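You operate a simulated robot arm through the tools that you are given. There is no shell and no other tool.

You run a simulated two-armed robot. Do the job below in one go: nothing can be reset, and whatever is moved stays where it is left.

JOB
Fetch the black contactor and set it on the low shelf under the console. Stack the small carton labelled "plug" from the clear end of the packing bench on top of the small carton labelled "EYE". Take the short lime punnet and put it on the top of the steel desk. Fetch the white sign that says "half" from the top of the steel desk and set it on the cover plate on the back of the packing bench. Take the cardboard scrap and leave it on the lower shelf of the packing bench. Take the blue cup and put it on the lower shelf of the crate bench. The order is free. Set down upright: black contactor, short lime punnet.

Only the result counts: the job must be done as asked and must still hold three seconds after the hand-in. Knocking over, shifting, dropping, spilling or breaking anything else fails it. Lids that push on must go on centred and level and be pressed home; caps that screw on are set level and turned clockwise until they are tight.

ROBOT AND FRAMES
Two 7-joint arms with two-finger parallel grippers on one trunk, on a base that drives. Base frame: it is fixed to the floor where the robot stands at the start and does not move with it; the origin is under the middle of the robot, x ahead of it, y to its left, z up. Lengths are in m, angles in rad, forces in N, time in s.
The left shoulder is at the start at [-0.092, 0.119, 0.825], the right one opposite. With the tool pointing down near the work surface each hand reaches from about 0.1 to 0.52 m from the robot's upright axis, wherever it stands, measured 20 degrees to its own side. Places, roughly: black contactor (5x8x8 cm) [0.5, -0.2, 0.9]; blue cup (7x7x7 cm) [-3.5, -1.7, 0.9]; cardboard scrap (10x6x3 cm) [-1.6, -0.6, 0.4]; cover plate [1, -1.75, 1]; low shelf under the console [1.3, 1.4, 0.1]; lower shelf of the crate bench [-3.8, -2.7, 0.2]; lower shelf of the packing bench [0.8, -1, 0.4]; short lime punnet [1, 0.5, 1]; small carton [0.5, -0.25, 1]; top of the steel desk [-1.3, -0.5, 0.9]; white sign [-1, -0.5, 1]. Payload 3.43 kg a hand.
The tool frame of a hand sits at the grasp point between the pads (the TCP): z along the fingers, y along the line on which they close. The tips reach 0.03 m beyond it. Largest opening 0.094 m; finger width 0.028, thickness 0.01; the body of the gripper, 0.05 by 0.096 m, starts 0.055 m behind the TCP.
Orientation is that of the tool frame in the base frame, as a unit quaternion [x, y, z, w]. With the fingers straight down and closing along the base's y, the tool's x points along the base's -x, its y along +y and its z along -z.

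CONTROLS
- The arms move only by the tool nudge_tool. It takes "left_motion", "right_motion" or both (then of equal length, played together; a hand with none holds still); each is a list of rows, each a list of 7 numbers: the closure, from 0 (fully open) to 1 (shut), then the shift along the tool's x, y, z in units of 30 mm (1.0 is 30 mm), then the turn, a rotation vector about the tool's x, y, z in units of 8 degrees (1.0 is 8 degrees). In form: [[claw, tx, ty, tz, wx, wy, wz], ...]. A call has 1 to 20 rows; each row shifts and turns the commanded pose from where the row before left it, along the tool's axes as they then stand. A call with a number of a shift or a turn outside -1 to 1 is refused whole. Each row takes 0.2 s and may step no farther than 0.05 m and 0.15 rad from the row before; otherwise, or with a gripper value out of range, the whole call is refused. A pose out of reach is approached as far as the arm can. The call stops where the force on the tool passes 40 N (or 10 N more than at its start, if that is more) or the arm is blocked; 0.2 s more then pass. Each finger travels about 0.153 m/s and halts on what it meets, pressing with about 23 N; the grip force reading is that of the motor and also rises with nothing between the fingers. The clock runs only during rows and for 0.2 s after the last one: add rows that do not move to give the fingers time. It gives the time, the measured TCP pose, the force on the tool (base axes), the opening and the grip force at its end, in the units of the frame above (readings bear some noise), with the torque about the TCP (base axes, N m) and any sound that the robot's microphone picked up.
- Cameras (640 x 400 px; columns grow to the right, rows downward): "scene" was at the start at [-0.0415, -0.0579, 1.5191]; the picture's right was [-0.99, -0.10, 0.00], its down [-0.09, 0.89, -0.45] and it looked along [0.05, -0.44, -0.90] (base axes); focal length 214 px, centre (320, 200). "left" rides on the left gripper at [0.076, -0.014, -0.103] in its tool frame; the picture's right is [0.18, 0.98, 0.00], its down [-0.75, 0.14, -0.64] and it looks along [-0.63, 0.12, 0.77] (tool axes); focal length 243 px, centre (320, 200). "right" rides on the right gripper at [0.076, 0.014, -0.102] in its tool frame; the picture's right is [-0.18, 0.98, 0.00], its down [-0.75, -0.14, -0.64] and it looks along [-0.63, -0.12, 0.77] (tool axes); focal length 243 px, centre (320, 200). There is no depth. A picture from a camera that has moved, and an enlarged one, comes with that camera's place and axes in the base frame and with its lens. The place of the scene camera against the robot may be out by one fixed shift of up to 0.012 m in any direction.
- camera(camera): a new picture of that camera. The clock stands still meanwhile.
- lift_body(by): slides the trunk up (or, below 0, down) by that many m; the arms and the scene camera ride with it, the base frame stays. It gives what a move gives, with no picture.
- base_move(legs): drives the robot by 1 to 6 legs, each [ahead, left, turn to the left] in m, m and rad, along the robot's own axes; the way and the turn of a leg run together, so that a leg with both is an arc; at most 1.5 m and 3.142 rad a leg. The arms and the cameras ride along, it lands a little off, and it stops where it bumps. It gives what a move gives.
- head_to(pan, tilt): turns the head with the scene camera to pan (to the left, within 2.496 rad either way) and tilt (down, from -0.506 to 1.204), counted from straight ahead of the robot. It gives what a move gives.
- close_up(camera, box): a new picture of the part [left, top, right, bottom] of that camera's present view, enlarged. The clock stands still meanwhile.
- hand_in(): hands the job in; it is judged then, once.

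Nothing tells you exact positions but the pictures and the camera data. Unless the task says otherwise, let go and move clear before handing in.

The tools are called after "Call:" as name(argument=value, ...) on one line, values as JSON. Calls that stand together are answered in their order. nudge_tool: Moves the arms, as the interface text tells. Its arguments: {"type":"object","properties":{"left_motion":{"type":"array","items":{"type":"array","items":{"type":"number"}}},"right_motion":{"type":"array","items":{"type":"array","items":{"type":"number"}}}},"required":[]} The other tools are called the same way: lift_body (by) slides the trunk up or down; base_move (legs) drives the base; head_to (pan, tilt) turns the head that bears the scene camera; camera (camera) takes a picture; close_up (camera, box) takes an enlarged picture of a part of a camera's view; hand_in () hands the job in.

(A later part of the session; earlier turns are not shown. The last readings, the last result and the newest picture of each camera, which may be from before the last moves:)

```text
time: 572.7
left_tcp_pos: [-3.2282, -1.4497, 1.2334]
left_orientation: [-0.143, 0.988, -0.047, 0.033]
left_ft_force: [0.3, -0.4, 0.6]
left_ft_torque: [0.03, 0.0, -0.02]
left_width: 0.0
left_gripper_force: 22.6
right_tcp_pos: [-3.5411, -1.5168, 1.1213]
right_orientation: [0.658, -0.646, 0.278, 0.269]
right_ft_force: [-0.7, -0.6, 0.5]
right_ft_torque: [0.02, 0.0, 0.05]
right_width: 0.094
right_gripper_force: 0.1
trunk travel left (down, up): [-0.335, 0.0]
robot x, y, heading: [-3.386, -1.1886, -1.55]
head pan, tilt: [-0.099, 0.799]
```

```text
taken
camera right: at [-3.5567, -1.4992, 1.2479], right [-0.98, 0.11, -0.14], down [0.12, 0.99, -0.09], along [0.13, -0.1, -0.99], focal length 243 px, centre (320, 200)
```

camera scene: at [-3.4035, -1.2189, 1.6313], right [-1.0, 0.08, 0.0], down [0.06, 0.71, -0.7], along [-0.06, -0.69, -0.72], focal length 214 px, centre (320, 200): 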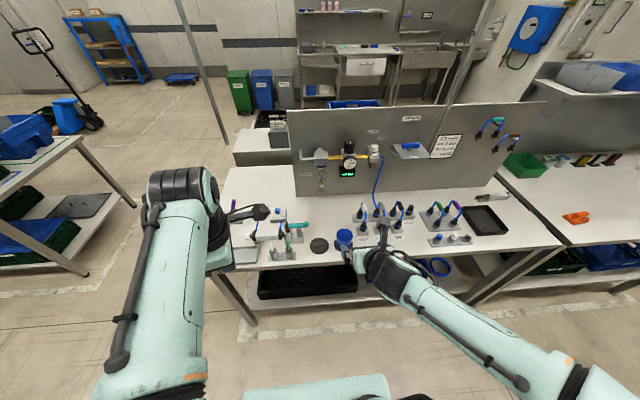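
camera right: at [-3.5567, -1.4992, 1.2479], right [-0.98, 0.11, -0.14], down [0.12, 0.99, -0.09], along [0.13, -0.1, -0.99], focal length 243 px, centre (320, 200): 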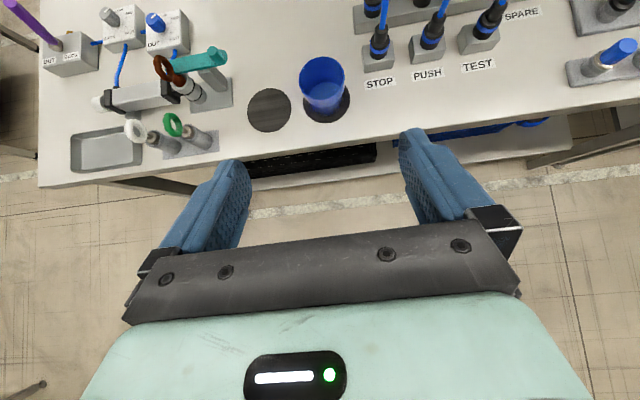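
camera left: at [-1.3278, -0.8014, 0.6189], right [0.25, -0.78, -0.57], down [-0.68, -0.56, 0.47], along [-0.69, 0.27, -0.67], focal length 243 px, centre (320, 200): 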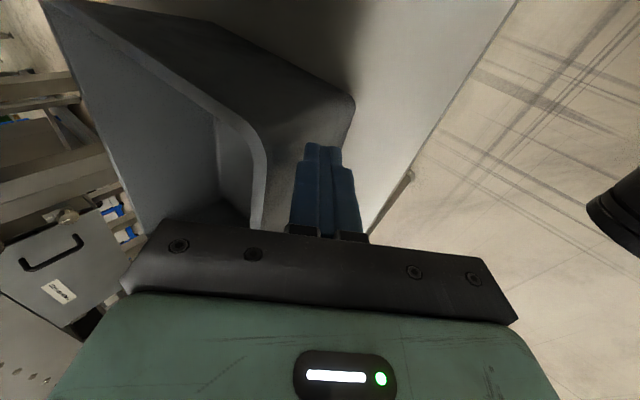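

Excellent view of the blue cup. Zoom to measure it.

Call:
close_up(camera="right", box=[240, 30, 400, 130])

Call:
close_up(camera="scene", box=[280, 190, 440, 290])

```text
4.00 times, centred on (320, 80) of right
camera zoom: at [-3.5567, -1.4992, 1.2479], right [-0.98, 0.11, -0.14], down [0.12, 0.99, -0.09], along [0.13, -0.1, -0.99], focal length 970 px, centre (320, 680)
```

zoom: 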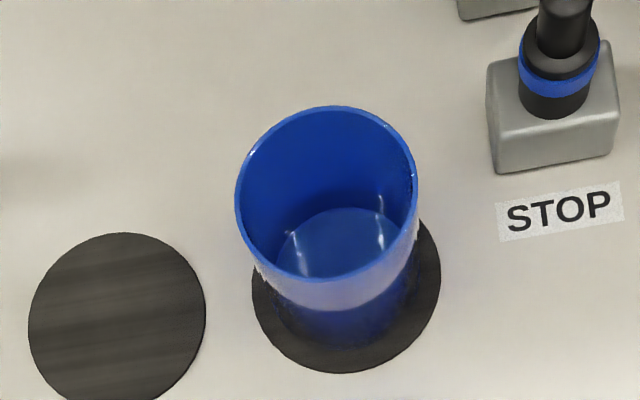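

```text
4.00 times, centred on (360, 240) of scene
camera zoom: at [-3.4035, -1.2189, 1.6313], right [-1.0, 0.08, 0.0], down [0.06, 0.71, -0.7], along [-0.06, -0.69, -0.72], focal length 858 px, centre (160, 40)
```

zoom: 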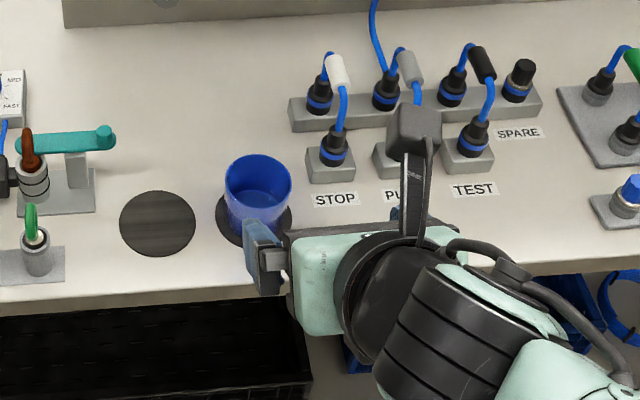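

The cup rim is at about z≈0.89, centre (-3.537, -1.72); this bench is lower (≈0.815). Step the base 10 cm closer and bring the hand half way down to refine.

Call:
base_move(legs=[[0.1, 0, -0.015]])

Call:
nudge_tool(right_motion=[[0.05, -0.2, 0, 0.5, 0, 0, 0], [0.05, -0.3, 0, 0.6, 0, 0, 0], [0.05, -0.3, 0, 0.7, 0, 0, 0], [0.05, -0.3, 0, 0.7, 0, 0, 0], [0.05, -0.3, 0, 0.7, 0, 0, 0], [0.05, -0.3, 0, 0.6, 0, 0, 0], [0.05, 0, 0, 0, 0, 0, 0]])

Call:
camera(camera="right")

Call:
close_up(camera="scene", box=[280, 190, 440, 290])

```text
time: 573.8
left_tcp_pos: [-3.2308, -1.5491, 1.2328]
left_orientation: [-0.136, 0.989, -0.048, 0.034]
left_ft_force: [-1.1, 0.2, 0.3]
left_ft_torque: [-0.01, -0.03, 0.04]
left_width: 0.0
left_gripper_force: 23.2
right_tcp_pos: [-3.5454, -1.6128, 1.122]
right_orientation: [0.653, -0.651, 0.277, 0.271]
right_ft_force: [-0.6, -0.7, 0.3]
right_ft_torque: [0.0, 0.01, 0.01]
right_width: 0.0939
right_gripper_force: 0.0
trunk travel left (down, up): [-0.335, 0.0]
robot x, y, heading: [-3.3928, -1.285, -1.562]
head pan, tilt: [-0.099, 0.799]
```

```text
time: 575.4
left_tcp_pos: [-3.2309, -1.5496, 1.2329]
left_orientation: [-0.136, 0.989, -0.048, 0.035]
left_ft_force: [-0.8, 0.4, -0.3]
left_ft_torque: [0.0, -0.01, 0.03]
left_width: 0.0
left_gripper_force: 23.4
right_tcp_pos: [-3.5441, -1.6598, 1.0049]
right_orientation: [0.653, -0.651, 0.277, 0.272]
right_ft_force: [0.2, -0.4, -0.4]
right_ft_torque: [-0.02, -0.05, -0.02]
right_width: 0.0894
right_gripper_force: 0.2
trunk travel left (down, up): [-0.335, 0.0]
robot x, y, heading: [-3.3908, -1.2885, -1.564]
head pan, tilt: [-0.099, 0.799]
```

```text
taken
camera right: at [-3.559, -1.6405, 1.1312], right [-0.98, 0.12, -0.14], down [0.14, 0.99, -0.09], along [0.13, -0.11, -0.99], focal length 243 px, centre (320, 200)
```

right: 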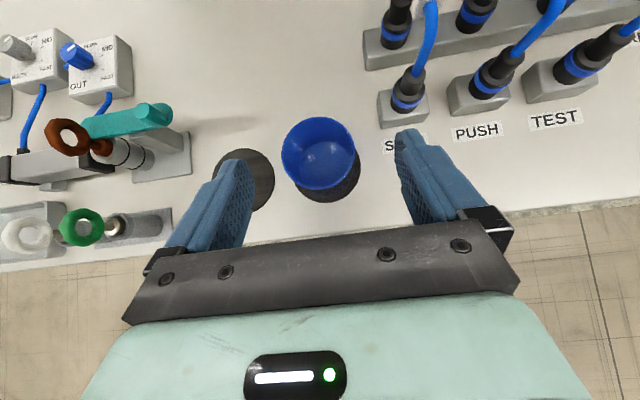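

```text
4.00 times, centred on (360, 240) of scene
camera zoom: at [-3.4027, -1.317, 1.6313], right [-1.0, 0.1, 0.0], down [0.07, 0.71, -0.7], along [-0.07, -0.69, -0.72], focal length 858 px, centre (160, 40)
```

zoom: 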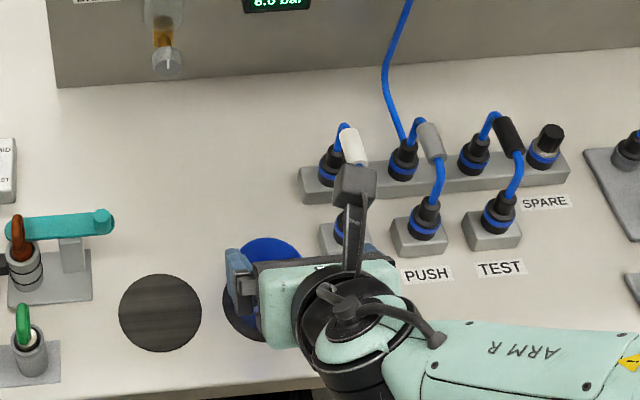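

Refined: rim centre (-3.535, -1.71), z≈0.91. Descend so the fingers straddle the cup at mid-height.

Call:
nudge_tool(right_motion=[[0.05, -0.28, -0.1, 0.6, 0, 0, 0], [0.05, -0.28, -0.1, 0.65, 0, 0, 0], [0.05, -0.28, -0.1, 0.65, 0, 0, 0], [0.05, -0.28, 0, 0.6, 0, 0, 0], [0.05, -0.28, 0, 0.5, 0, 0, 0], [0.05, -0.15, 0, 0.5, 0, 0, 0], [0.05, 0, 0, 0, 0, 0, 0]])

Call:
camera(camera="right")

```text
time: 577.0
left_tcp_pos: [-3.2313, -1.5494, 1.2335]
left_orientation: [-0.137, 0.989, -0.049, 0.033]
left_ft_force: [0.7, 0.1, -0.5]
left_ft_torque: [0.0, -0.03, 0.01]
left_width: 0.0
left_gripper_force: 22.8
right_tcp_pos: [-3.5343, -1.7028, 0.8988]
right_orientation: [0.653, -0.651, 0.277, 0.271]
right_ft_force: [-0.6, -0.1, 0.7]
right_ft_torque: [-0.02, 0.0, 0.01]
right_width: 0.0893
right_gripper_force: 0.0
trunk travel left (down, up): [-0.335, 0.0]
robot x, y, heading: [-3.3909, -1.2843, -1.564]
head pan, tilt: [-0.099, 0.799]
```

```text
taken
camera right: at [-3.5495, -1.684, 1.0252], right [-0.98, 0.12, -0.14], down [0.14, 0.99, -0.09], along [0.13, -0.11, -0.99], focal length 243 px, centre (320, 200)
```

right: 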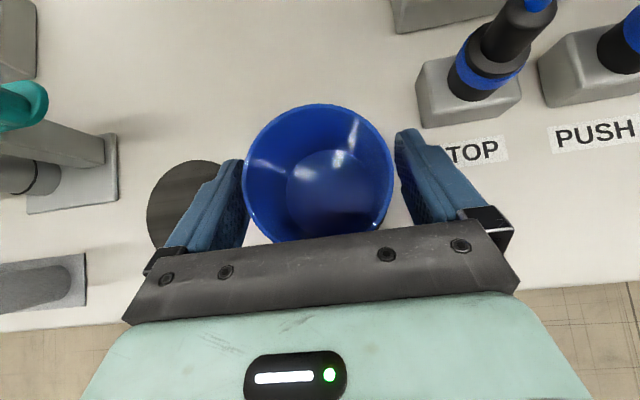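

The cup sits nicely between the fingers. Two more centimetres down, then close.

Call:
nudge_tool(right_motion=[[0.05, -0.16, 0.05, 0.32, 0, 0, 0], [0.05, -0.15, 0, 0.31, 0, 0, 0], [0.05, 0, 0, 0, 0, 0, 0], [0.2, 0, 0, 0, 0, 0, 0], [0.4, 0, 0, 0, 0, 0, 0], [0.7, 0, 0, 0, 0, 0, 0], [1, 0, 0, 0, 0, 0, 0], [1, 0, 0, 0, 0, 0, 0]])

Call:
camera(camera="right")

```text
time: 577.5
left_tcp_pos: [-3.232, -1.5477, 1.2326]
left_orientation: [-0.136, 0.989, -0.049, 0.034]
left_ft_force: [-0.7, -0.8, -0.5]
left_ft_torque: [0.0, 0.01, 0.01]
left_width: 0.0
left_gripper_force: 22.9
right_tcp_pos: [-3.5347, -1.7037, 0.8917]
right_orientation: [0.652, -0.649, 0.279, 0.275]
right_ft_force: [-0.3, 14.0, 16.6]
right_ft_torque: [0.27, 0.7, -0.67]
right_width: 0.0894
right_gripper_force: 0.0
trunk travel left (down, up): [-0.335, 0.0]
robot x, y, heading: [-3.3919, -1.2856, -1.565]
head pan, tilt: [-0.099, 0.799]
stopped in row 2 (right hand): the force on the tool passed its limit at 45 N (the readings are from after the stop); the commanded pose is now the measured one
```

```text
taken
camera right: at [-3.5502, -1.6846, 1.0168], right [-0.98, 0.12, -0.14], down [0.14, 0.99, -0.1], along [0.12, -0.11, -0.99], focal length 243 px, centre (320, 200)
```

right: 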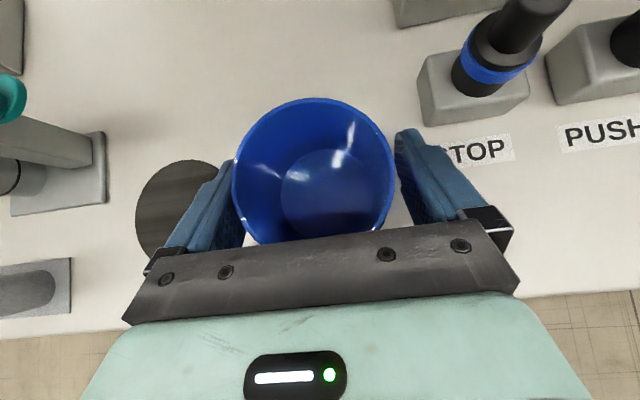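

The palm just touched the rim, so this is deep enough. Back off 4 mm along the tool axis and close.

Call:
nudge_tool(right_motion=[[0.05, 0, 0, -0.15, 0, 0, 0], [0.2, 0, 0, 0, 0, 0, 0], [0.4, 0, 0, 0, 0, 0, 0], [0.6, 0, 0, 0, 0, 0, 0], [0.8, 0, 0, 0, 0, 0, 0], [1, 0, 0, 0, 0, 0, 0], [1, 0, 0, 0, 0, 0, 0]])

Call:
camera(camera="right")

```text
time: 579.1
left_tcp_pos: [-3.2321, -1.5497, 1.2319]
left_orientation: [-0.134, 0.989, -0.047, 0.033]
left_ft_force: [-0.2, 0.2, 0.9]
left_ft_torque: [0.0, -0.02, 0.04]
left_width: 0.0002
left_gripper_force: 23.2
right_tcp_pos: [-3.5347, -1.7026, 0.8923]
right_orientation: [0.652, -0.65, 0.278, 0.273]
right_ft_force: [-0.6, -5.0, -4.3]
right_ft_torque: [-0.09, -0.03, -0.15]
right_width: 0.0748
right_gripper_force: 44.8
trunk travel left (down, up): [-0.335, 0.0]
robot x, y, heading: [-3.3892, -1.2877, -1.569]
head pan, tilt: [-0.099, 0.799]
```

```text
taken
camera right: at [-3.5508, -1.6846, 1.0184], right [-0.98, 0.12, -0.14], down [0.14, 0.99, -0.09], along [0.12, -0.11, -0.99], focal length 243 px, centre (320, 200)
```

right: 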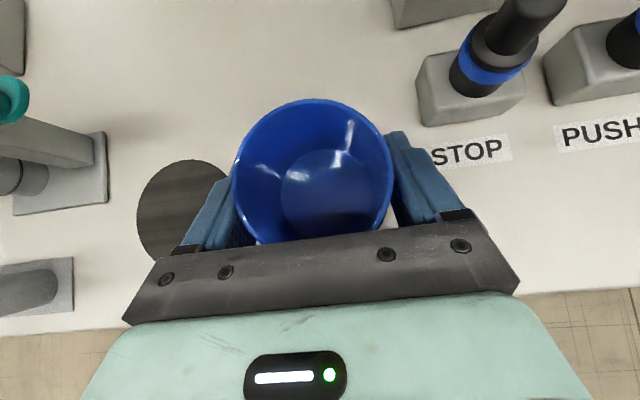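

Gripped at 7.5 cm. Lift slowly straight up and check.

Call:
nudge_tool(right_motion=[[1, 0.1, 0, -0.1, 0, 0, 0], [1, 0.15, 0, -0.15, 0, 0, 0], [1, 0.2, 0, -0.2, 0, 0, 0], [1, 0.2, 0, -0.2, 0, 0, 0], [1, 0, 0, 0, 0, 0, 0]])

Call:
camera(camera="right")

Call:
close_up(camera="scene", box=[280, 190, 440, 290])

```text
time: 579.6
left_tcp_pos: [-3.2318, -1.5491, 1.2339]
left_orientation: [-0.136, 0.989, -0.049, 0.034]
left_ft_force: [-0.7, 0.2, 0.2]
left_ft_torque: [-0.01, -0.01, 0.02]
left_width: 0.0001
left_gripper_force: 22.6
right_tcp_pos: [-3.5347, -1.7008, 0.8966]
right_orientation: [0.654, -0.651, 0.276, 0.27]
right_ft_force: [-0.8, -0.1, 0.5]
right_ft_torque: [0.03, -0.04, 0.0]
right_width: 0.0678
right_gripper_force: 44.7
trunk travel left (down, up): [-0.335, 0.0]
robot x, y, heading: [-3.389, -1.2872, -1.565]
head pan, tilt: [-0.099, 0.799]
stopped in row 2 (right hand): the force on the tool passed its limit at 49 N (the readings are from after the stop); the commanded pose is now the measured one
```

```text
taken
camera right: at [-3.5508, -1.6827, 1.0217], right [-0.98, 0.12, -0.14], down [0.13, 0.99, -0.08], along [0.13, -0.1, -0.99], focal length 243 px, centre (320, 200)
```

right: 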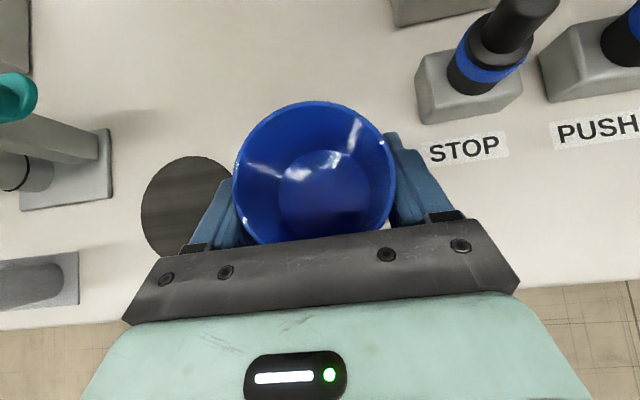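

```text
4.00 times, centred on (360, 240) of scene
camera zoom: at [-3.4033, -1.3158, 1.6315], right [-1.0, 0.1, 0.0], down [0.07, 0.71, -0.7], along [-0.07, -0.69, -0.72], focal length 858 px, centre (160, 40)
```

zoom: 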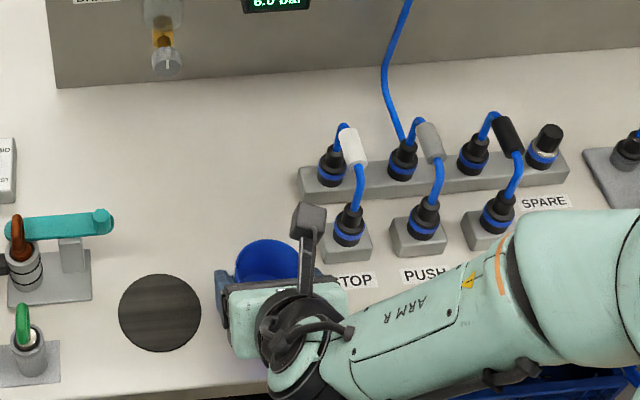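

The lift stopped on a force spike, then relaxed. Try again in tiny steps, watching the width and force.

Call:
nudge_tool(right_motion=[[1, 0.07, 0, -0.07, 0, 0, 0], [1, 0, 0, 0, 0, 0, 0]])

Call:
nudge_tool(right_motion=[[1, 0.07, 0, -0.07, 0, 0, 0], [1, 0, 0, 0, 0, 0, 0]])

Call:
camera(camera="right")

```text
time: 580.2
left_tcp_pos: [-3.2293, -1.5503, 1.2322]
left_orientation: [-0.136, 0.989, -0.048, 0.034]
left_ft_force: [0.3, 0.5, 0.5]
left_ft_torque: [-0.02, 0.01, -0.02]
left_width: 0.0
left_gripper_force: 23.2
right_tcp_pos: [-3.5351, -1.7014, 0.8984]
right_orientation: [0.653, -0.652, 0.275, 0.27]
right_ft_force: [-0.3, 0.7, 0.2]
right_ft_torque: [0.01, -0.01, -0.02]
right_width: 0.0688
right_gripper_force: 22.8
trunk travel left (down, up): [-0.335, 0.0]
robot x, y, heading: [-3.392, -1.2865, -1.573]
head pan, tilt: [-0.099, 0.799]
```

```text
time: 580.8
left_tcp_pos: [-3.2319, -1.5492, 1.232]
left_orientation: [-0.135, 0.989, -0.048, 0.034]
left_ft_force: [0.1, -1.3, 0.3]
left_ft_torque: [-0.01, -0.01, -0.01]
left_width: 0.0002
left_gripper_force: 23.3
right_tcp_pos: [-3.5355, -1.7022, 0.902]
right_orientation: [0.654, -0.651, 0.275, 0.269]
right_ft_force: [-0.4, 0.7, -0.7]
right_ft_torque: [0.02, 0.0, 0.01]
right_width: 0.0686
right_gripper_force: 23.4
trunk travel left (down, up): [-0.335, 0.0]
robot x, y, heading: [-3.3902, -1.2818, -1.569]
head pan, tilt: [-0.099, 0.799]
```

```text
taken
camera right: at [-3.5507, -1.6836, 1.0271], right [-0.98, 0.12, -0.14], down [0.14, 0.99, -0.08], along [0.12, -0.1, -0.99], focal length 243 px, centre (320, 200)
```

right: 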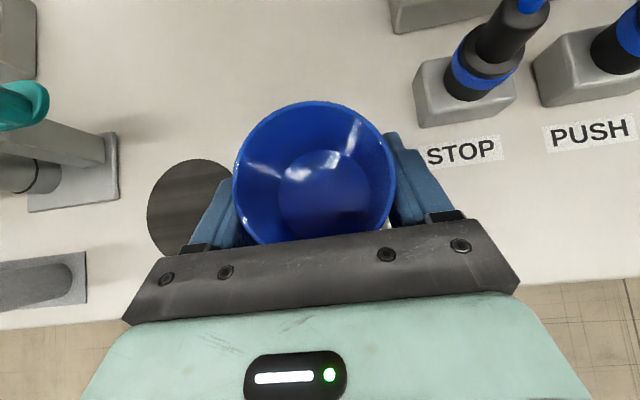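

Now the grip is normal (6.9 cm, 23 N) and the cup moves with the hand. Keep lifting.

Call:
nudge_tool(right_motion=[[1, 0.15, 0, -0.15, 0, 0, 0], [1, 0.2, 0, -0.2, 0, 0, 0], [1, 0.25, 0, -0.25, 0, 0, 0], [1, 0.3, 0, -0.3, 0, 0, 0], [1, 0.3, 0, -0.3, 0, 0, 0], [1, 0.3, 0, -0.3, 0, 0, 0], [1, 0.3, 0, -0.3, 0, 0, 0], [1, 0.3, 0, -0.3, 0, 0, 0], [1, 0.3, 0, -0.3, 0, 0, 0], [1, 0.3, 0, -0.3, 0, 0, 0], [1, 0.3, 0, -0.3, 0, 0, 0], [1, 0.2, 0, -0.2, 0, 0, 0], [1, 0, 0, 0, 0, 0, 0]])

Call:
camera(camera="right")

Call:
camera(camera="scene")

```text
time: 583.6
left_tcp_pos: [-3.2307, -1.5509, 1.2322]
left_orientation: [-0.136, 0.989, -0.048, 0.034]
left_ft_force: [0.1, 0.2, -0.2]
left_ft_torque: [-0.02, -0.01, 0.01]
left_width: 0.0
left_gripper_force: 23.6
right_tcp_pos: [-3.5373, -1.7013, 1.0358]
right_orientation: [0.654, -0.651, 0.276, 0.269]
right_ft_force: [-0.2, 0.6, -0.4]
right_ft_torque: [-0.02, -0.02, -0.02]
right_width: 0.0686
right_gripper_force: 23.2
trunk travel left (down, up): [-0.335, 0.0]
robot x, y, heading: [-3.3926, -1.2865, -1.564]
head pan, tilt: [-0.099, 0.799]
```

```text
taken
camera right: at [-3.5518, -1.6835, 1.163], right [-0.98, 0.12, -0.14], down [0.14, 0.99, -0.08], along [0.12, -0.1, -0.99], focal length 243 px, centre (320, 200)
```

right: 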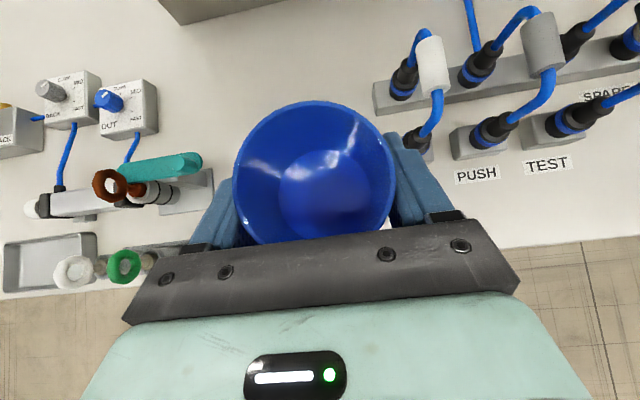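

```text
taken
camera scene: at [-3.4028, -1.3176, 1.6313], right [-1.0, 0.1, 0.0], down [0.07, 0.71, -0.7], along [-0.07, -0.69, -0.72], focal length 214 px, centre (320, 200)
```

scene: 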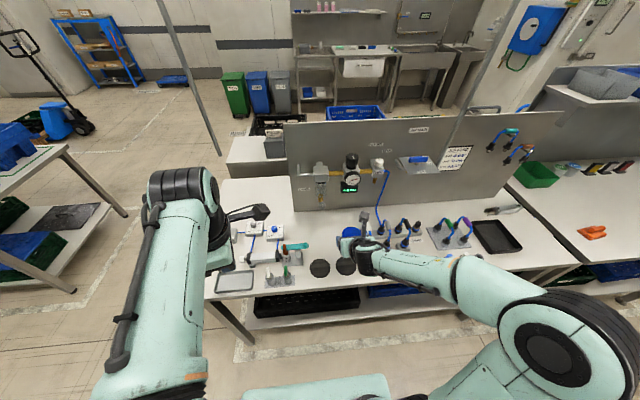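

Cup in hand, bench undisturbed. Now back away and drive round to the south side of the island (crate bench).

Call:
base_move(legs=[[-0.12, 0, 0], [0, 1.15, 0], [1.15, 0, 0], [1.15, 0, 0], [0, 0, 3.13]])

Call:
head_to(pan=0.9, tilt=0.6)

Call:
camera(camera="scene")

Call:
camera(camera="right")

```text
time: 613.2
left_tcp_pos: [-2.4054, -3.2203, 1.2326]
left_orientation: [0.991, 0.119, -0.033, -0.049]
left_ft_force: [-0.3, 0.1, -0.1]
left_ft_torque: [0.03, -0.01, -0.02]
left_width: 0.0
left_gripper_force: 22.9
right_tcp_pos: [-2.0958, -3.0803, 1.0364]
right_orientation: [0.662, 0.642, 0.275, -0.271]
right_ft_force: [0.5, -0.7, -0.9]
right_ft_torque: [0.01, -0.01, 0.02]
right_width: 0.0682
right_gripper_force: 22.8
trunk travel left (down, up): [-0.335, 0.0]
robot x, y, heading: [-2.2563, -3.49, 1.541]
head pan, tilt: [-0.099, 0.799]
```

```text
time: 614.4
left_tcp_pos: [-2.4055, -3.2208, 1.2326]
left_orientation: [0.991, 0.119, -0.033, -0.049]
left_ft_force: [0.1, 0.7, 1.2]
left_ft_torque: [0.01, 0.0, -0.03]
left_width: 0.0001
left_gripper_force: 23.5
right_tcp_pos: [-2.0951, -3.0801, 1.037]
right_orientation: [0.662, 0.643, 0.274, -0.271]
right_ft_force: [-0.2, 0.3, -0.1]
right_ft_torque: [-0.03, 0.01, 0.0]
right_width: 0.0683
right_gripper_force: 22.8
trunk travel left (down, up): [-0.335, 0.0]
robot x, y, heading: [-2.2571, -3.4886, 1.544]
head pan, tilt: [0.901, 0.6]
```

```text
taken
camera scene: at [-2.3282, -3.4736, 1.6481], right [0.64, 0.77, 0.0], down [0.43, -0.36, -0.82], along [-0.63, 0.53, -0.57], focal length 214 px, centre (320, 200)
```

scene: 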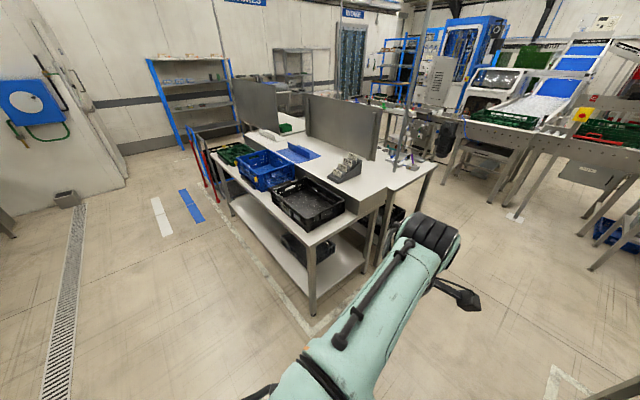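

```text
taken
camera right: at [-2.0816, -3.1007, 1.1627], right [0.98, -0.16, -0.14], down [-0.17, -0.98, -0.08], along [-0.12, 0.1, -0.99], focal length 243 px, centre (320, 200)
```

right: 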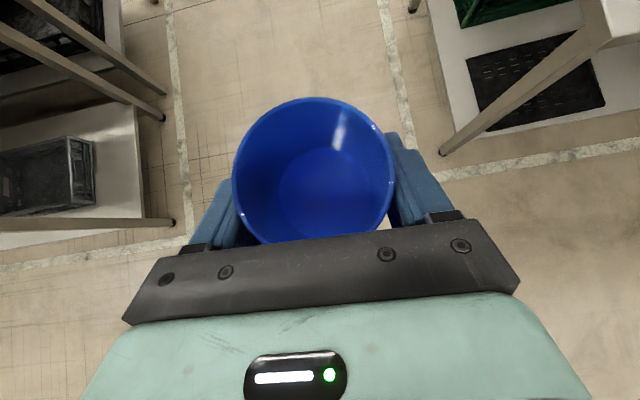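

Cup is steady. Back a little, drive left (west) along the crate bench, and look at its lower shelf.

Call:
base_move(legs=[[-0.12, 0, 0.025], [0, 1.35, 0]])

Call:
head_to(pan=0.0, tilt=0.75)

Call:
camera(camera="scene")

Call:
close_up(camera="scene", box=[200, 140, 440, 290])

```text
time: 627.3
left_tcp_pos: [-3.759, -3.343, 1.2329]
left_orientation: [0.989, 0.134, -0.034, -0.047]
left_ft_force: [0.1, -0.3, -0.6]
left_ft_torque: [0.02, -0.04, 0.0]
left_width: 0.0
left_gripper_force: 23.4
right_tcp_pos: [-3.4527, -3.1935, 1.0371]
right_orientation: [0.652, 0.653, 0.27, -0.275]
right_ft_force: [0.2, 0.3, -0.3]
right_ft_torque: [0.0, 0.0, 0.02]
right_width: 0.0682
right_gripper_force: 23.6
trunk travel left (down, up): [-0.335, 0.0]
robot x, y, heading: [-3.6002, -3.6088, 1.576]
head pan, tilt: [0.901, 0.6]
```

```text
time: 628.5
left_tcp_pos: [-3.7597, -3.3449, 1.2333]
left_orientation: [0.989, 0.136, -0.034, -0.049]
left_ft_force: [0.1, -0.6, 0.3]
left_ft_torque: [0.01, 0.02, 0.03]
left_width: 0.0002
left_gripper_force: 22.3
right_tcp_pos: [-3.454, -3.194, 1.0372]
right_orientation: [0.652, 0.653, 0.27, -0.275]
right_ft_force: [-0.6, 0.9, 0.2]
right_ft_torque: [-0.01, 0.0, 0.01]
right_width: 0.0682
right_gripper_force: 22.5
trunk travel left (down, up): [-0.335, 0.0]
robot x, y, heading: [-3.5998, -3.6074, 1.575]
head pan, tilt: [0.0, 0.75]
```

```text
taken
camera scene: at [-3.6046, -3.5661, 1.6353], right [1.0, 0.0, 0.0], down [0.0, -0.68, -0.73], along [0.0, 0.73, -0.68], focal length 214 px, centre (320, 200)
```

scene: 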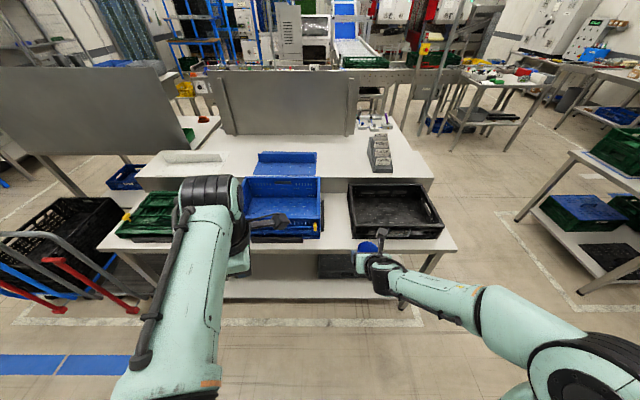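

```text
2.67 times, centred on (320, 215) of scene
camera zoom: at [-3.6046, -3.5661, 1.6353], right [1.0, 0.0, 0.0], down [0.0, -0.68, -0.73], along [0.0, 0.73, -0.68], focal length 572 px, centre (320, 160)
```

zoom: 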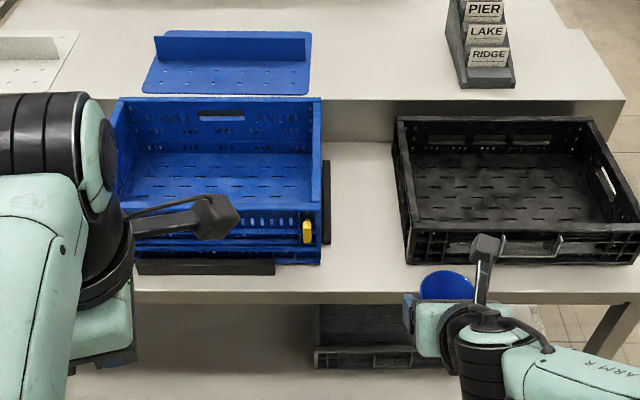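

The lower shelf is free to the left of the black crate. I'll aim for x≈-3.74: shift left, lower the trunk, raise the left hand a bit and lower the right one, still well in front of the bench.

Call:
base_move(legs=[[0, 0.285, 0]])

Call:
lift_body(by=-0.335)

Call:
nudge_tool(right_motion=[[1, -0.2, 0, 0.2, 0, 0, 0], [1, -0.35, 0, 0.35, 0, 0, 0], [1, -0.45, 0, 0.45, 0, 0, 0], [1, -0.45, 0, 0.45, 0, 0, 0], [1, -0.45, 0, 0.45, 0, 0, 0], [1, -0.45, 0, 0.45, 0, 0, 0], [1, -0.45, 0, 0.45, 0, 0, 0], [1, -0.45, 0, 0.45, 0, 0, 0], [1, -0.45, 0, 0.45, 0, 0, 0], [1, -0.45, 0, 0.45, 0, 0, 0], [1, -0.45, 0, 0.45, 0, 0, 0], [1, -0.45, 0, 0.45, 0, 0, 0], [1, -0.45, 0, 0.45, 0, 0, 0], [1, -0.45, 0, 0.45, 0, 0, 0], [1, -0.45, 0, 0.45, 0, 0, 0], [1, -0.45, 0, 0.45, 0, 0, 0], [1, -0.45, 0, 0.45, 0, 0, 0], [1, -0.3, 0, 0.3, 0, 0, 0], [1, 0, 0, 0, 0, 0, 0]], left_motion=[[1, 0, 0, -0.6, 0, 0, 0], [1, 0, 0, -0.6, 0, 0, 0], [1, 0, 0, -0.6, 0, 0, 0], [1, 0, 0, -0.6, 0, 0, 0], [1, 0, 0, -0.6, 0, 0, 0], [1, 0, 0, -0.6, 0, 0, 0], [1, 0, 0, -0.6, 0, 0, 0], [1, 0, 0, -0.6, 0, 0, 0], [1, 0, 0, -0.6, 0, 0, 0], [1, 0, 0, 0, 0, 0, 0], [1, 0, 0, 0, 0, 0, 0], [1, 0, 0, 0, 0, 0, 0], [1, 0, 0, 0, 0, 0, 0], [1, 0, 0, 0, 0, 0, 0], [1, 0, 0, 0, 0, 0, 0], [1, 0, 0, 0, 0, 0, 0], [1, 0, 0, 0, 0, 0, 0], [1, 0, 0, 0, 0, 0, 0], [1, 0, 0, 0, 0, 0, 0]])

Call:
camera(camera="right")

Call:
camera(camera="scene")

```text
time: 631.6
left_tcp_pos: [-4.044, -3.3449, 1.2324]
left_orientation: [0.989, 0.133, -0.034, -0.048]
left_ft_force: [-0.2, 0.5, 0.1]
left_ft_torque: [0.0, 0.0, 0.01]
left_width: 0.0
left_gripper_force: 22.5
right_tcp_pos: [-3.7378, -3.1945, 1.0376]
right_orientation: [0.652, 0.653, 0.269, -0.274]
right_ft_force: [0.4, -0.9, 0.2]
right_ft_torque: [0.01, -0.03, -0.02]
right_width: 0.0682
right_gripper_force: 22.9
trunk travel left (down, up): [-0.335, 0.0]
robot x, y, heading: [-3.8851, -3.6094, 1.571]
head pan, tilt: [0.0, 0.75]
```

```text
time: 634.9
left_tcp_pos: [-4.044, -3.3445, 0.8984]
left_orientation: [0.989, 0.134, -0.035, -0.048]
left_ft_force: [0.1, 0.8, 0.8]
left_ft_torque: [-0.03, -0.01, 0.0]
left_width: 0.0
left_gripper_force: 23.0
right_tcp_pos: [-3.7379, -3.1945, 0.7033]
right_orientation: [0.654, 0.652, 0.271, -0.274]
right_ft_force: [-0.2, -0.5, -0.2]
right_ft_torque: [0.01, 0.04, 0.01]
right_width: 0.0682
right_gripper_force: 22.9
trunk travel left (down, up): [0.0, 0.335]
robot x, y, heading: [-3.8867, -3.6034, 1.568]
head pan, tilt: [0.0, 0.75]
```

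```text
time: 638.9
left_tcp_pos: [-4.0333, -3.3538, 1.0148]
left_orientation: [0.989, 0.133, -0.033, -0.048]
left_ft_force: [0.7, 1.1, 0.7]
left_ft_torque: [-0.04, -0.05, 0.04]
left_width: 0.0
left_gripper_force: 22.9
left hand out of reach, approached as far as the arm can: row 7, 8, 9
right_tcp_pos: [-3.7388, -3.1911, 0.3785]
right_orientation: [0.654, 0.652, 0.27, -0.273]
right_ft_force: [0.3, -0.3, -1.5]
right_ft_torque: [-0.01, 0.0, -0.02]
right_width: 0.0684
right_gripper_force: 23.3
trunk travel left (down, up): [0.0, 0.335]
robot x, y, heading: [-3.8872, -3.6075, 1.569]
head pan, tilt: [0.0, 0.75]
```

```text
taken
camera right: at [-3.7249, -3.2124, 0.5054], right [0.98, -0.13, -0.14], down [-0.14, -0.99, -0.08], along [-0.12, 0.1, -0.99], focal length 243 px, centre (320, 200)
```

right: 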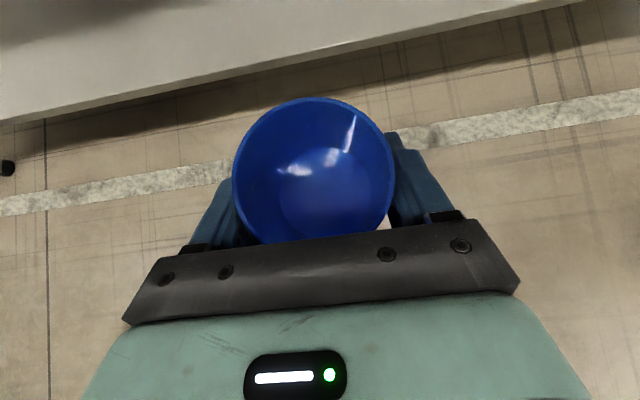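

```text
taken
camera scene: at [-3.8897, -3.5165, 1.295], right [1.0, 0.0, 0.0], down [0.0, -0.68, -0.73], along [0.0, 0.73, -0.68], focal length 214 px, centre (320, 200)
```

scene: 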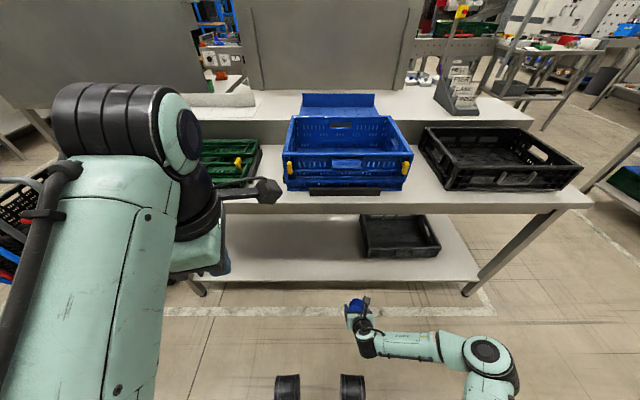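

Good line-up. Drive in 0.17 m first and check the shelf edge from above.

Call:
base_move(legs=[[0.17, 0, 0]])

Call:
camera(camera="right")

Call:
camera(camera="scene")

```text
time: 640.3
left_tcp_pos: [-4.0339, -3.1837, 1.0138]
left_orientation: [0.989, 0.134, -0.034, -0.048]
left_ft_force: [-0.7, 0.1, -0.5]
left_ft_torque: [0.01, 0.0, 0.04]
left_width: 0.0
left_gripper_force: 23.4
right_tcp_pos: [-3.7396, -3.021, 0.3797]
right_orientation: [0.653, 0.652, 0.271, -0.273]
right_ft_force: [0.5, -0.4, -0.2]
right_ft_torque: [-0.01, -0.01, -0.03]
right_width: 0.0684
right_gripper_force: 23.2
trunk travel left (down, up): [0.0, 0.335]
robot x, y, heading: [-3.8867, -3.4396, 1.566]
head pan, tilt: [0.0, 0.75]
```

```text
taken
camera right: at [-3.7248, -3.0421, 0.5053], right [0.98, -0.13, -0.14], down [-0.14, -0.99, -0.08], along [-0.12, 0.1, -0.99], focal length 243 px, centre (320, 200)
```

right: 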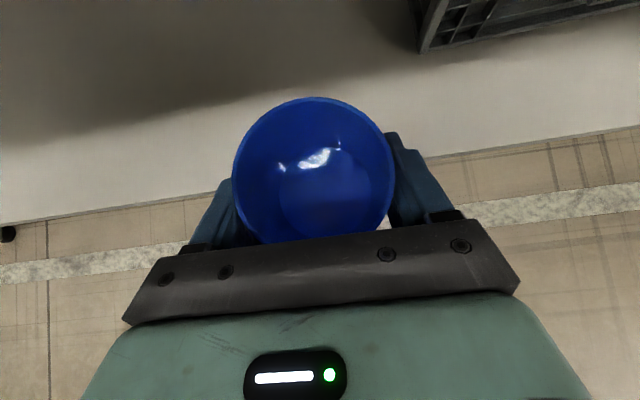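

```text
taken
camera scene: at [-3.8895, -3.3458, 1.295], right [1.0, 0.0, 0.0], down [0.0, -0.68, -0.73], along [0.0, 0.73, -0.68], focal length 214 px, centre (320, 200)
```

scene: 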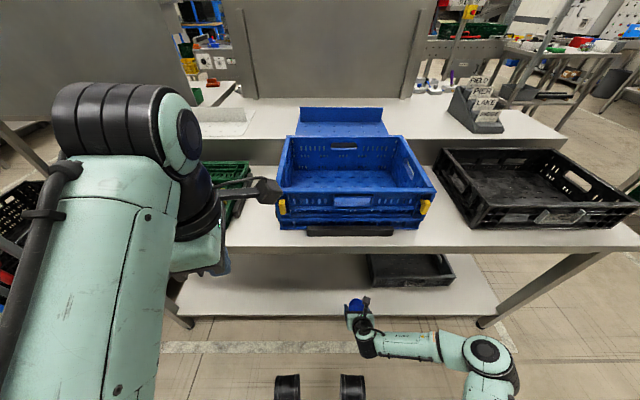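

Parallax gives shelf z≈0.193 and edge y≈-2.978. Drive in another 0.125 m and lower.

Call:
base_move(legs=[[0.125, 0, 0]])

Call:
nudge_tool(right_motion=[[1, -0.2, 0, 0.2, 0, 0, 0], [1, -0.35, 0, 0.35, 0, 0, 0], [1, -0.4, 0, 0.4, 0, 0, 0], [1, -0.4, 0, 0.4, 0, 0, 0], [1, -0.4, 0, 0.4, 0, 0, 0], [1, -0.4, 0, 0.4, 0, 0, 0], [1, -0.3, 0, 0.3, 0, 0, 0], [1, -0.2, 0, 0.2, 0, 0, 0], [1, 0, 0, 0, 0, 0, 0]])

Call:
camera(camera="right")

Call:
close_up(camera="scene", box=[260, 240, 500, 390])

```text
time: 641.6
left_tcp_pos: [-4.0341, -3.0586, 1.0139]
left_orientation: [0.989, 0.133, -0.034, -0.048]
left_ft_force: [-0.2, 0.7, 1.0]
left_ft_torque: [-0.01, -0.02, 0.0]
left_width: 0.0
left_gripper_force: 22.9
right_tcp_pos: [-3.7391, -2.8985, 0.379]
right_orientation: [0.653, 0.653, 0.269, -0.273]
right_ft_force: [0.7, 0.6, -0.1]
right_ft_torque: [0.01, 0.0, 0.0]
right_width: 0.0683
right_gripper_force: 22.8
trunk travel left (down, up): [0.0, 0.335]
robot x, y, heading: [-3.8855, -3.3131, 1.569]
head pan, tilt: [0.0, 0.75]
```

```text
time: 643.6
left_tcp_pos: [-4.0332, -3.0599, 1.0143]
left_orientation: [0.989, 0.133, -0.034, -0.049]
left_ft_force: [0.2, -0.7, 0.0]
left_ft_torque: [-0.04, -0.01, 0.01]
left_width: 0.0002
left_gripper_force: 23.0
right_tcp_pos: [-3.7392, -2.8982, 0.3789]
right_orientation: [0.653, 0.652, 0.27, -0.273]
right_ft_force: [-0.1, 1.0, -0.2]
right_ft_torque: [0.01, 0.0, -0.02]
right_width: 0.0683
right_gripper_force: 23.0
right hand out of reach, approached as far as the arm can: row 1, 2, 3, 4, 5, 6, 7, 8
trunk travel left (down, up): [0.0, 0.335]
robot x, y, heading: [-3.885, -3.3115, 1.571]
head pan, tilt: [0.0, 0.75]
```

```text
taken
camera right: at [-3.7247, -2.9185, 0.5054], right [0.98, -0.13, -0.14], down [-0.14, -0.99, -0.08], along [-0.12, 0.1, -0.99], focal length 243 px, centre (320, 200)
```

right: 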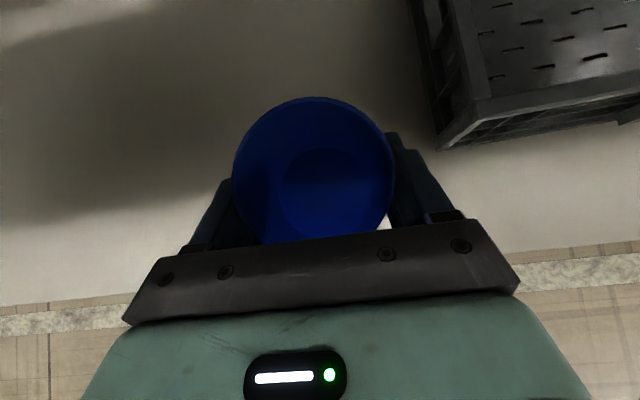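

```text
2.67 times, centred on (380, 315) of scene
camera zoom: at [-3.8894, -3.2223, 1.295], right [1.0, 0.0, 0.0], down [0.0, -0.68, -0.73], along [0.0, 0.73, -0.68], focal length 572 px, centre (160, -107)
```

zoom: 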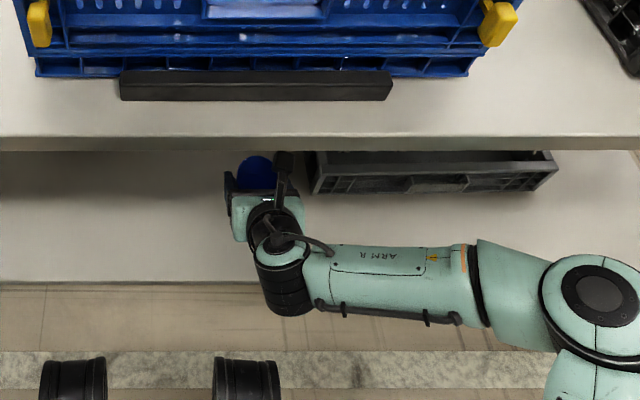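

The arm can't go lower from this relative pose. I'll shift the hand a bit forward and toward the robot's centre line (as with the contactor), then retry.

Call:
nudge_tool(right_motion=[[1, 0.2, -0.3, 0.2, 0, 0, 0], [1, 0.25, -0.35, 0.25, 0, 0, 0], [1, 0.25, -0.35, 0.25, 0, 0, 0], [1, 0.24, -0.33, 0.25, 0, 0, 0], [1, 0, 0, 0, 0, 0, 0]])

Call:
nudge_tool(right_motion=[[1, -0.2, 0, 0.2, 0, 0, 0], [1, -0.3, 0, 0.3, 0, 0, 0], [1, 0, 0, 0, 0, 0, 0]])

```text
time: 644.8
left_tcp_pos: [-4.0332, -3.0595, 1.0132]
left_orientation: [0.989, 0.133, -0.033, -0.048]
left_ft_force: [0.0, -0.5, 0.1]
left_ft_torque: [-0.01, -0.01, -0.02]
left_width: 0.0001
left_gripper_force: 23.2
right_tcp_pos: [-3.7789, -2.8576, 0.3798]
right_orientation: [0.653, 0.653, 0.269, -0.274]
right_ft_force: [0.2, -1.0, -0.5]
right_ft_torque: [-0.02, 0.02, 0.02]
right_width: 0.0683
right_gripper_force: 23.2
trunk travel left (down, up): [0.0, 0.335]
robot x, y, heading: [-3.8841, -3.3109, 1.57]
head pan, tilt: [0.0, 0.75]
```

```text
time: 645.6
left_tcp_pos: [-4.034, -3.0596, 1.0132]
left_orientation: [0.989, 0.134, -0.034, -0.049]
left_ft_force: [-0.9, -0.2, -0.2]
left_ft_torque: [0.01, -0.02, 0.02]
left_width: 0.0002
left_gripper_force: 22.9
right_tcp_pos: [-3.7802, -2.8581, 0.3572]
right_orientation: [0.654, 0.652, 0.27, -0.273]
right_ft_force: [0.4, 0.5, -0.2]
right_ft_torque: [-0.01, 0.01, 0.0]
right_width: 0.0683
right_gripper_force: 22.9
trunk travel left (down, up): [0.0, 0.335]
robot x, y, heading: [-3.8846, -3.3163, 1.572]
head pan, tilt: [0.0, 0.75]
```

That freed it. Continue down.

Call:
nudge_tool(right_motion=[[1, -0.3, 0, 0.3, 0, 0, 0], [1, -0.35, 0, 0.35, 0, 0, 0], [1, -0.35, 0, 0.35, 0, 0, 0], [1, -0.35, 0, 0.35, 0, 0, 0], [1, -0.35, 0, 0.35, 0, 0, 0], [1, -0.3, 0, 0.3, 0, 0, 0], [1, -0.2, 0, 0.2, 0, 0, 0], [1, 0, 0, 0, 0, 0, 0]])

Call:
camera(camera="right")

```text
time: 647.4
left_tcp_pos: [-4.0325, -3.0602, 1.0141]
left_orientation: [0.989, 0.133, -0.033, -0.048]
left_ft_force: [-1.2, 0.0, 0.1]
left_ft_torque: [-0.03, 0.02, 0.03]
left_width: 0.0
left_gripper_force: 22.8
right_tcp_pos: [-3.7795, -2.8568, 0.3151]
right_orientation: [0.654, 0.652, 0.271, -0.273]
right_ft_force: [0.4, -0.4, -0.6]
right_ft_torque: [0.03, -0.02, 0.02]
right_width: 0.0683
right_gripper_force: 22.8
right hand out of reach, approached as far as the arm can: row 4, 5, 6, 7
trunk travel left (down, up): [0.0, 0.335]
robot x, y, heading: [-3.8842, -3.3135, 1.577]
head pan, tilt: [0.0, 0.75]
```

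```text
taken
camera right: at [-3.7653, -2.8775, 0.442], right [0.98, -0.13, -0.14], down [-0.14, -0.99, -0.08], along [-0.12, 0.1, -0.99], focal length 243 px, centre (320, 200)
```

right: 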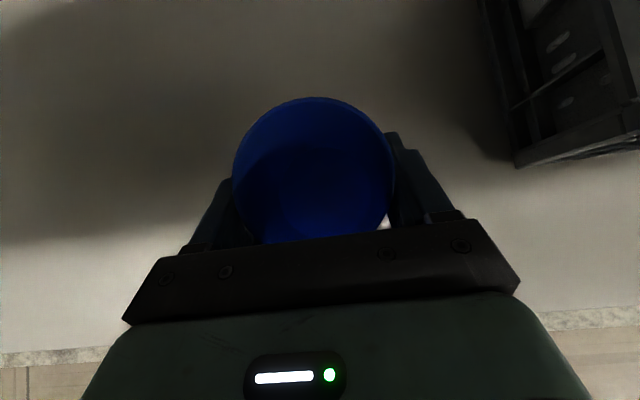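

Shift the hand a further 4 cm toward the robot's centre line and continue.

Call:
nudge_tool(right_motion=[[1, 0.1, -0.35, 0.1, 0, 0, 0], [1, 0.1, -0.35, 0.1, 0, 0, 0], [1, 0.1, -0.35, 0.1, 0, 0, 0], [1, 0, -0.3, 0, 0, 0, 0], [1, -0.25, 0, 0.25, 0, 0, 0], [1, -0.3, 0, 0.3, 0, 0, 0], [1, -0.3, 0, 0.3, 0, 0, 0], [1, -0.25, 0, 0.25, 0, 0, 0], [1, 0, 0, 0, 0, 0, 0]])

Call:
camera(camera="right")

```text
time: 649.4
left_tcp_pos: [-4.0333, -3.0598, 1.0139]
left_orientation: [0.989, 0.133, -0.034, -0.048]
left_ft_force: [0.4, 0.3, -0.6]
left_ft_torque: [-0.02, -0.02, -0.03]
left_width: 0.0001
left_gripper_force: 23.2
right_tcp_pos: [-3.8214, -2.8443, 0.2694]
right_orientation: [0.654, 0.652, 0.27, -0.273]
right_ft_force: [0.8, 0.3, -0.4]
right_ft_torque: [0.02, 0.02, -0.02]
right_width: 0.0684
right_gripper_force: 23.1
trunk travel left (down, up): [0.0, 0.335]
robot x, y, heading: [-3.8851, -3.3141, 1.569]
head pan, tilt: [0.0, 0.75]
```

```text
taken
camera right: at [-3.8061, -2.8647, 0.3955], right [0.98, -0.13, -0.14], down [-0.14, -0.99, -0.08], along [-0.12, 0.1, -0.99], focal length 243 px, centre (320, 200)
```

right: 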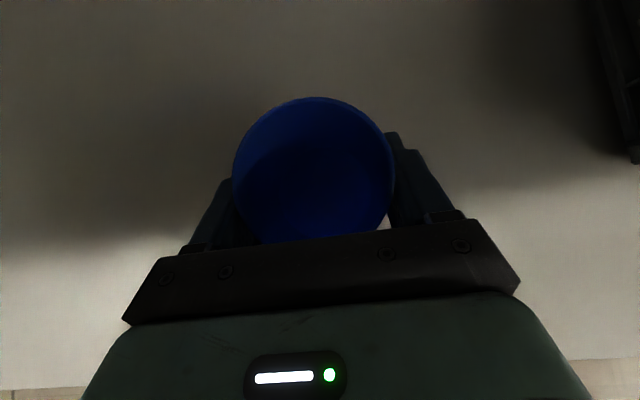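

Now z=0.269; contact is expected near 0.239. Small steps.

Call:
nudge_tool(right_motion=[[1, -0.15, 0, 0.15, 0, 0, 0], [1, -0.15, 0, 0.15, 0, 0, 0], [1, -0.1, 0, 0.1, 0, 0, 0], [1, 0, 0, 0, 0, 0, 0]])

Call:
nudge_tool(right_motion=[[1, -0.08, 0, 0.08, 0, 0, 0], [1, -0.08, 0, 0.08, 0, 0, 0], [1, 0, 0, 0, 0, 0, 0]])

Call:
nudge_tool(right_motion=[[1, -0.07, 0, 0.07, 0, 0, 0], [1, -0.07, 0, 0.07, 0, 0, 0], [1, 0, 0, 0, 0, 0, 0]])

```text
time: 650.4
left_tcp_pos: [-4.0341, -3.0607, 1.0136]
left_orientation: [0.989, 0.133, -0.034, -0.049]
left_ft_force: [-0.4, 0.4, -0.8]
left_ft_torque: [0.0, 0.01, 0.02]
left_width: 0.0001
left_gripper_force: 23.0
right_tcp_pos: [-3.8212, -2.8439, 0.253]
right_orientation: [0.654, 0.651, 0.271, -0.273]
right_ft_force: [0.2, -0.4, -0.5]
right_ft_torque: [0.0, -0.04, -0.03]
right_width: 0.0682
right_gripper_force: 22.9
trunk travel left (down, up): [0.0, 0.335]
robot x, y, heading: [-3.8829, -3.3127, 1.569]
head pan, tilt: [0.0, 0.75]
```

```text
time: 651.2
left_tcp_pos: [-4.0337, -3.0591, 1.0142]
left_orientation: [0.989, 0.133, -0.033, -0.049]
left_ft_force: [0.1, 1.2, 0.7]
left_ft_torque: [0.02, 0.0, 0.03]
left_width: 0.0004
left_gripper_force: 22.7
right_tcp_pos: [-3.8217, -2.8448, 0.2458]
right_orientation: [0.653, 0.652, 0.27, -0.274]
right_ft_force: [-1.3, 0.7, -0.4]
right_ft_torque: [-0.04, -0.02, 0.0]
right_width: 0.0683
right_gripper_force: 22.7
trunk travel left (down, up): [0.0, 0.335]
robot x, y, heading: [-3.8869, -3.3134, 1.569]
head pan, tilt: [0.0, 0.75]
```

```text
time: 652.0
left_tcp_pos: [-4.0343, -3.0606, 1.015]
left_orientation: [0.989, 0.133, -0.033, -0.048]
left_ft_force: [0.0, 0.3, -0.4]
left_ft_torque: [0.0, -0.01, 0.01]
left_width: 0.0
left_gripper_force: 23.2
right_tcp_pos: [-3.8211, -2.8443, 0.2404]
right_orientation: [0.653, 0.652, 0.27, -0.274]
right_ft_force: [0.9, -0.6, 0.3]
right_ft_torque: [0.0, 0.0, 0.03]
right_width: 0.0683
right_gripper_force: 23.2
trunk travel left (down, up): [0.0, 0.335]
robot x, y, heading: [-3.8806, -3.3133, 1.57]
head pan, tilt: [0.0, 0.75]
```

Call:
nudge_tool(right_motion=[[1, -0.07, 0, 0.07, 0, 0, 0], [1, -0.07, 0, 0.07, 0, 0, 0], [1, 0, 0, 0, 0, 0, 0]])

Call:
nudge_tool(right_motion=[[1, -0.07, 0, 0.07, 0, 0, 0], [1, -0.07, 0, 0.07, 0, 0, 0], [1, 0, 0, 0, 0, 0, 0]])

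Call:
close_up(camera="right", box=[160, 50, 480, 250])

```text
time: 652.8
left_tcp_pos: [-4.0334, -3.0607, 1.0144]
left_orientation: [0.989, 0.134, -0.034, -0.048]
left_ft_force: [-0.2, 0.2, 0.1]
left_ft_torque: [0.02, 0.0, 0.0]
left_width: 0.0
left_gripper_force: 22.6
right_tcp_pos: [-3.8216, -2.8433, 0.2333]
right_orientation: [0.653, 0.653, 0.27, -0.273]
right_ft_force: [0.5, 0.3, -0.7]
right_ft_torque: [-0.02, -0.02, -0.05]
right_width: 0.068
right_gripper_force: 23.5
trunk travel left (down, up): [0.0, 0.335]
robot x, y, heading: [-3.8843, -3.3157, 1.57]
head pan, tilt: [0.0, 0.75]
```

```text
time: 653.6
left_tcp_pos: [-4.0341, -3.0612, 1.0144]
left_orientation: [0.989, 0.134, -0.032, -0.049]
left_ft_force: [-0.4, 0.3, -0.7]
left_ft_torque: [0.0, 0.0, 0.03]
left_width: 0.0
left_gripper_force: 22.8
right_tcp_pos: [-3.8216, -2.8429, 0.2306]
right_orientation: [0.652, 0.652, 0.272, -0.276]
right_ft_force: [0.2, -13.2, 32.9]
right_ft_torque: [-0.01, -1.19, -0.59]
right_width: 0.0682
right_gripper_force: 22.9
trunk travel left (down, up): [0.0, 0.335]
robot x, y, heading: [-3.8857, -3.314, 1.569]
head pan, tilt: [0.0, 0.75]
```

```text
2.00 times, centred on (320, 150) of right
camera zoom: at [-3.8067, -2.8644, 0.3569], right [0.98, -0.13, -0.14], down [-0.14, -0.99, -0.09], along [-0.12, 0.11, -0.99], focal length 485 px, centre (320, 300)
```

zoom: 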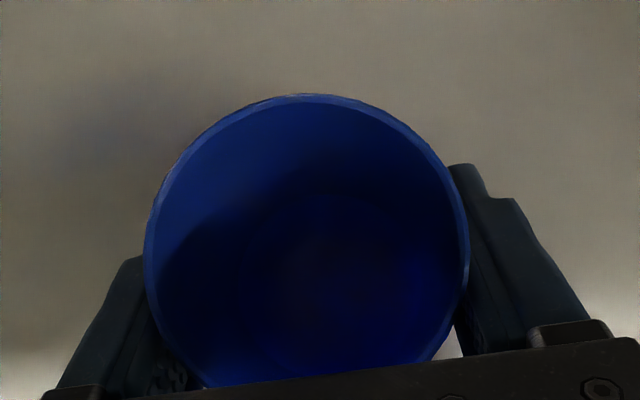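

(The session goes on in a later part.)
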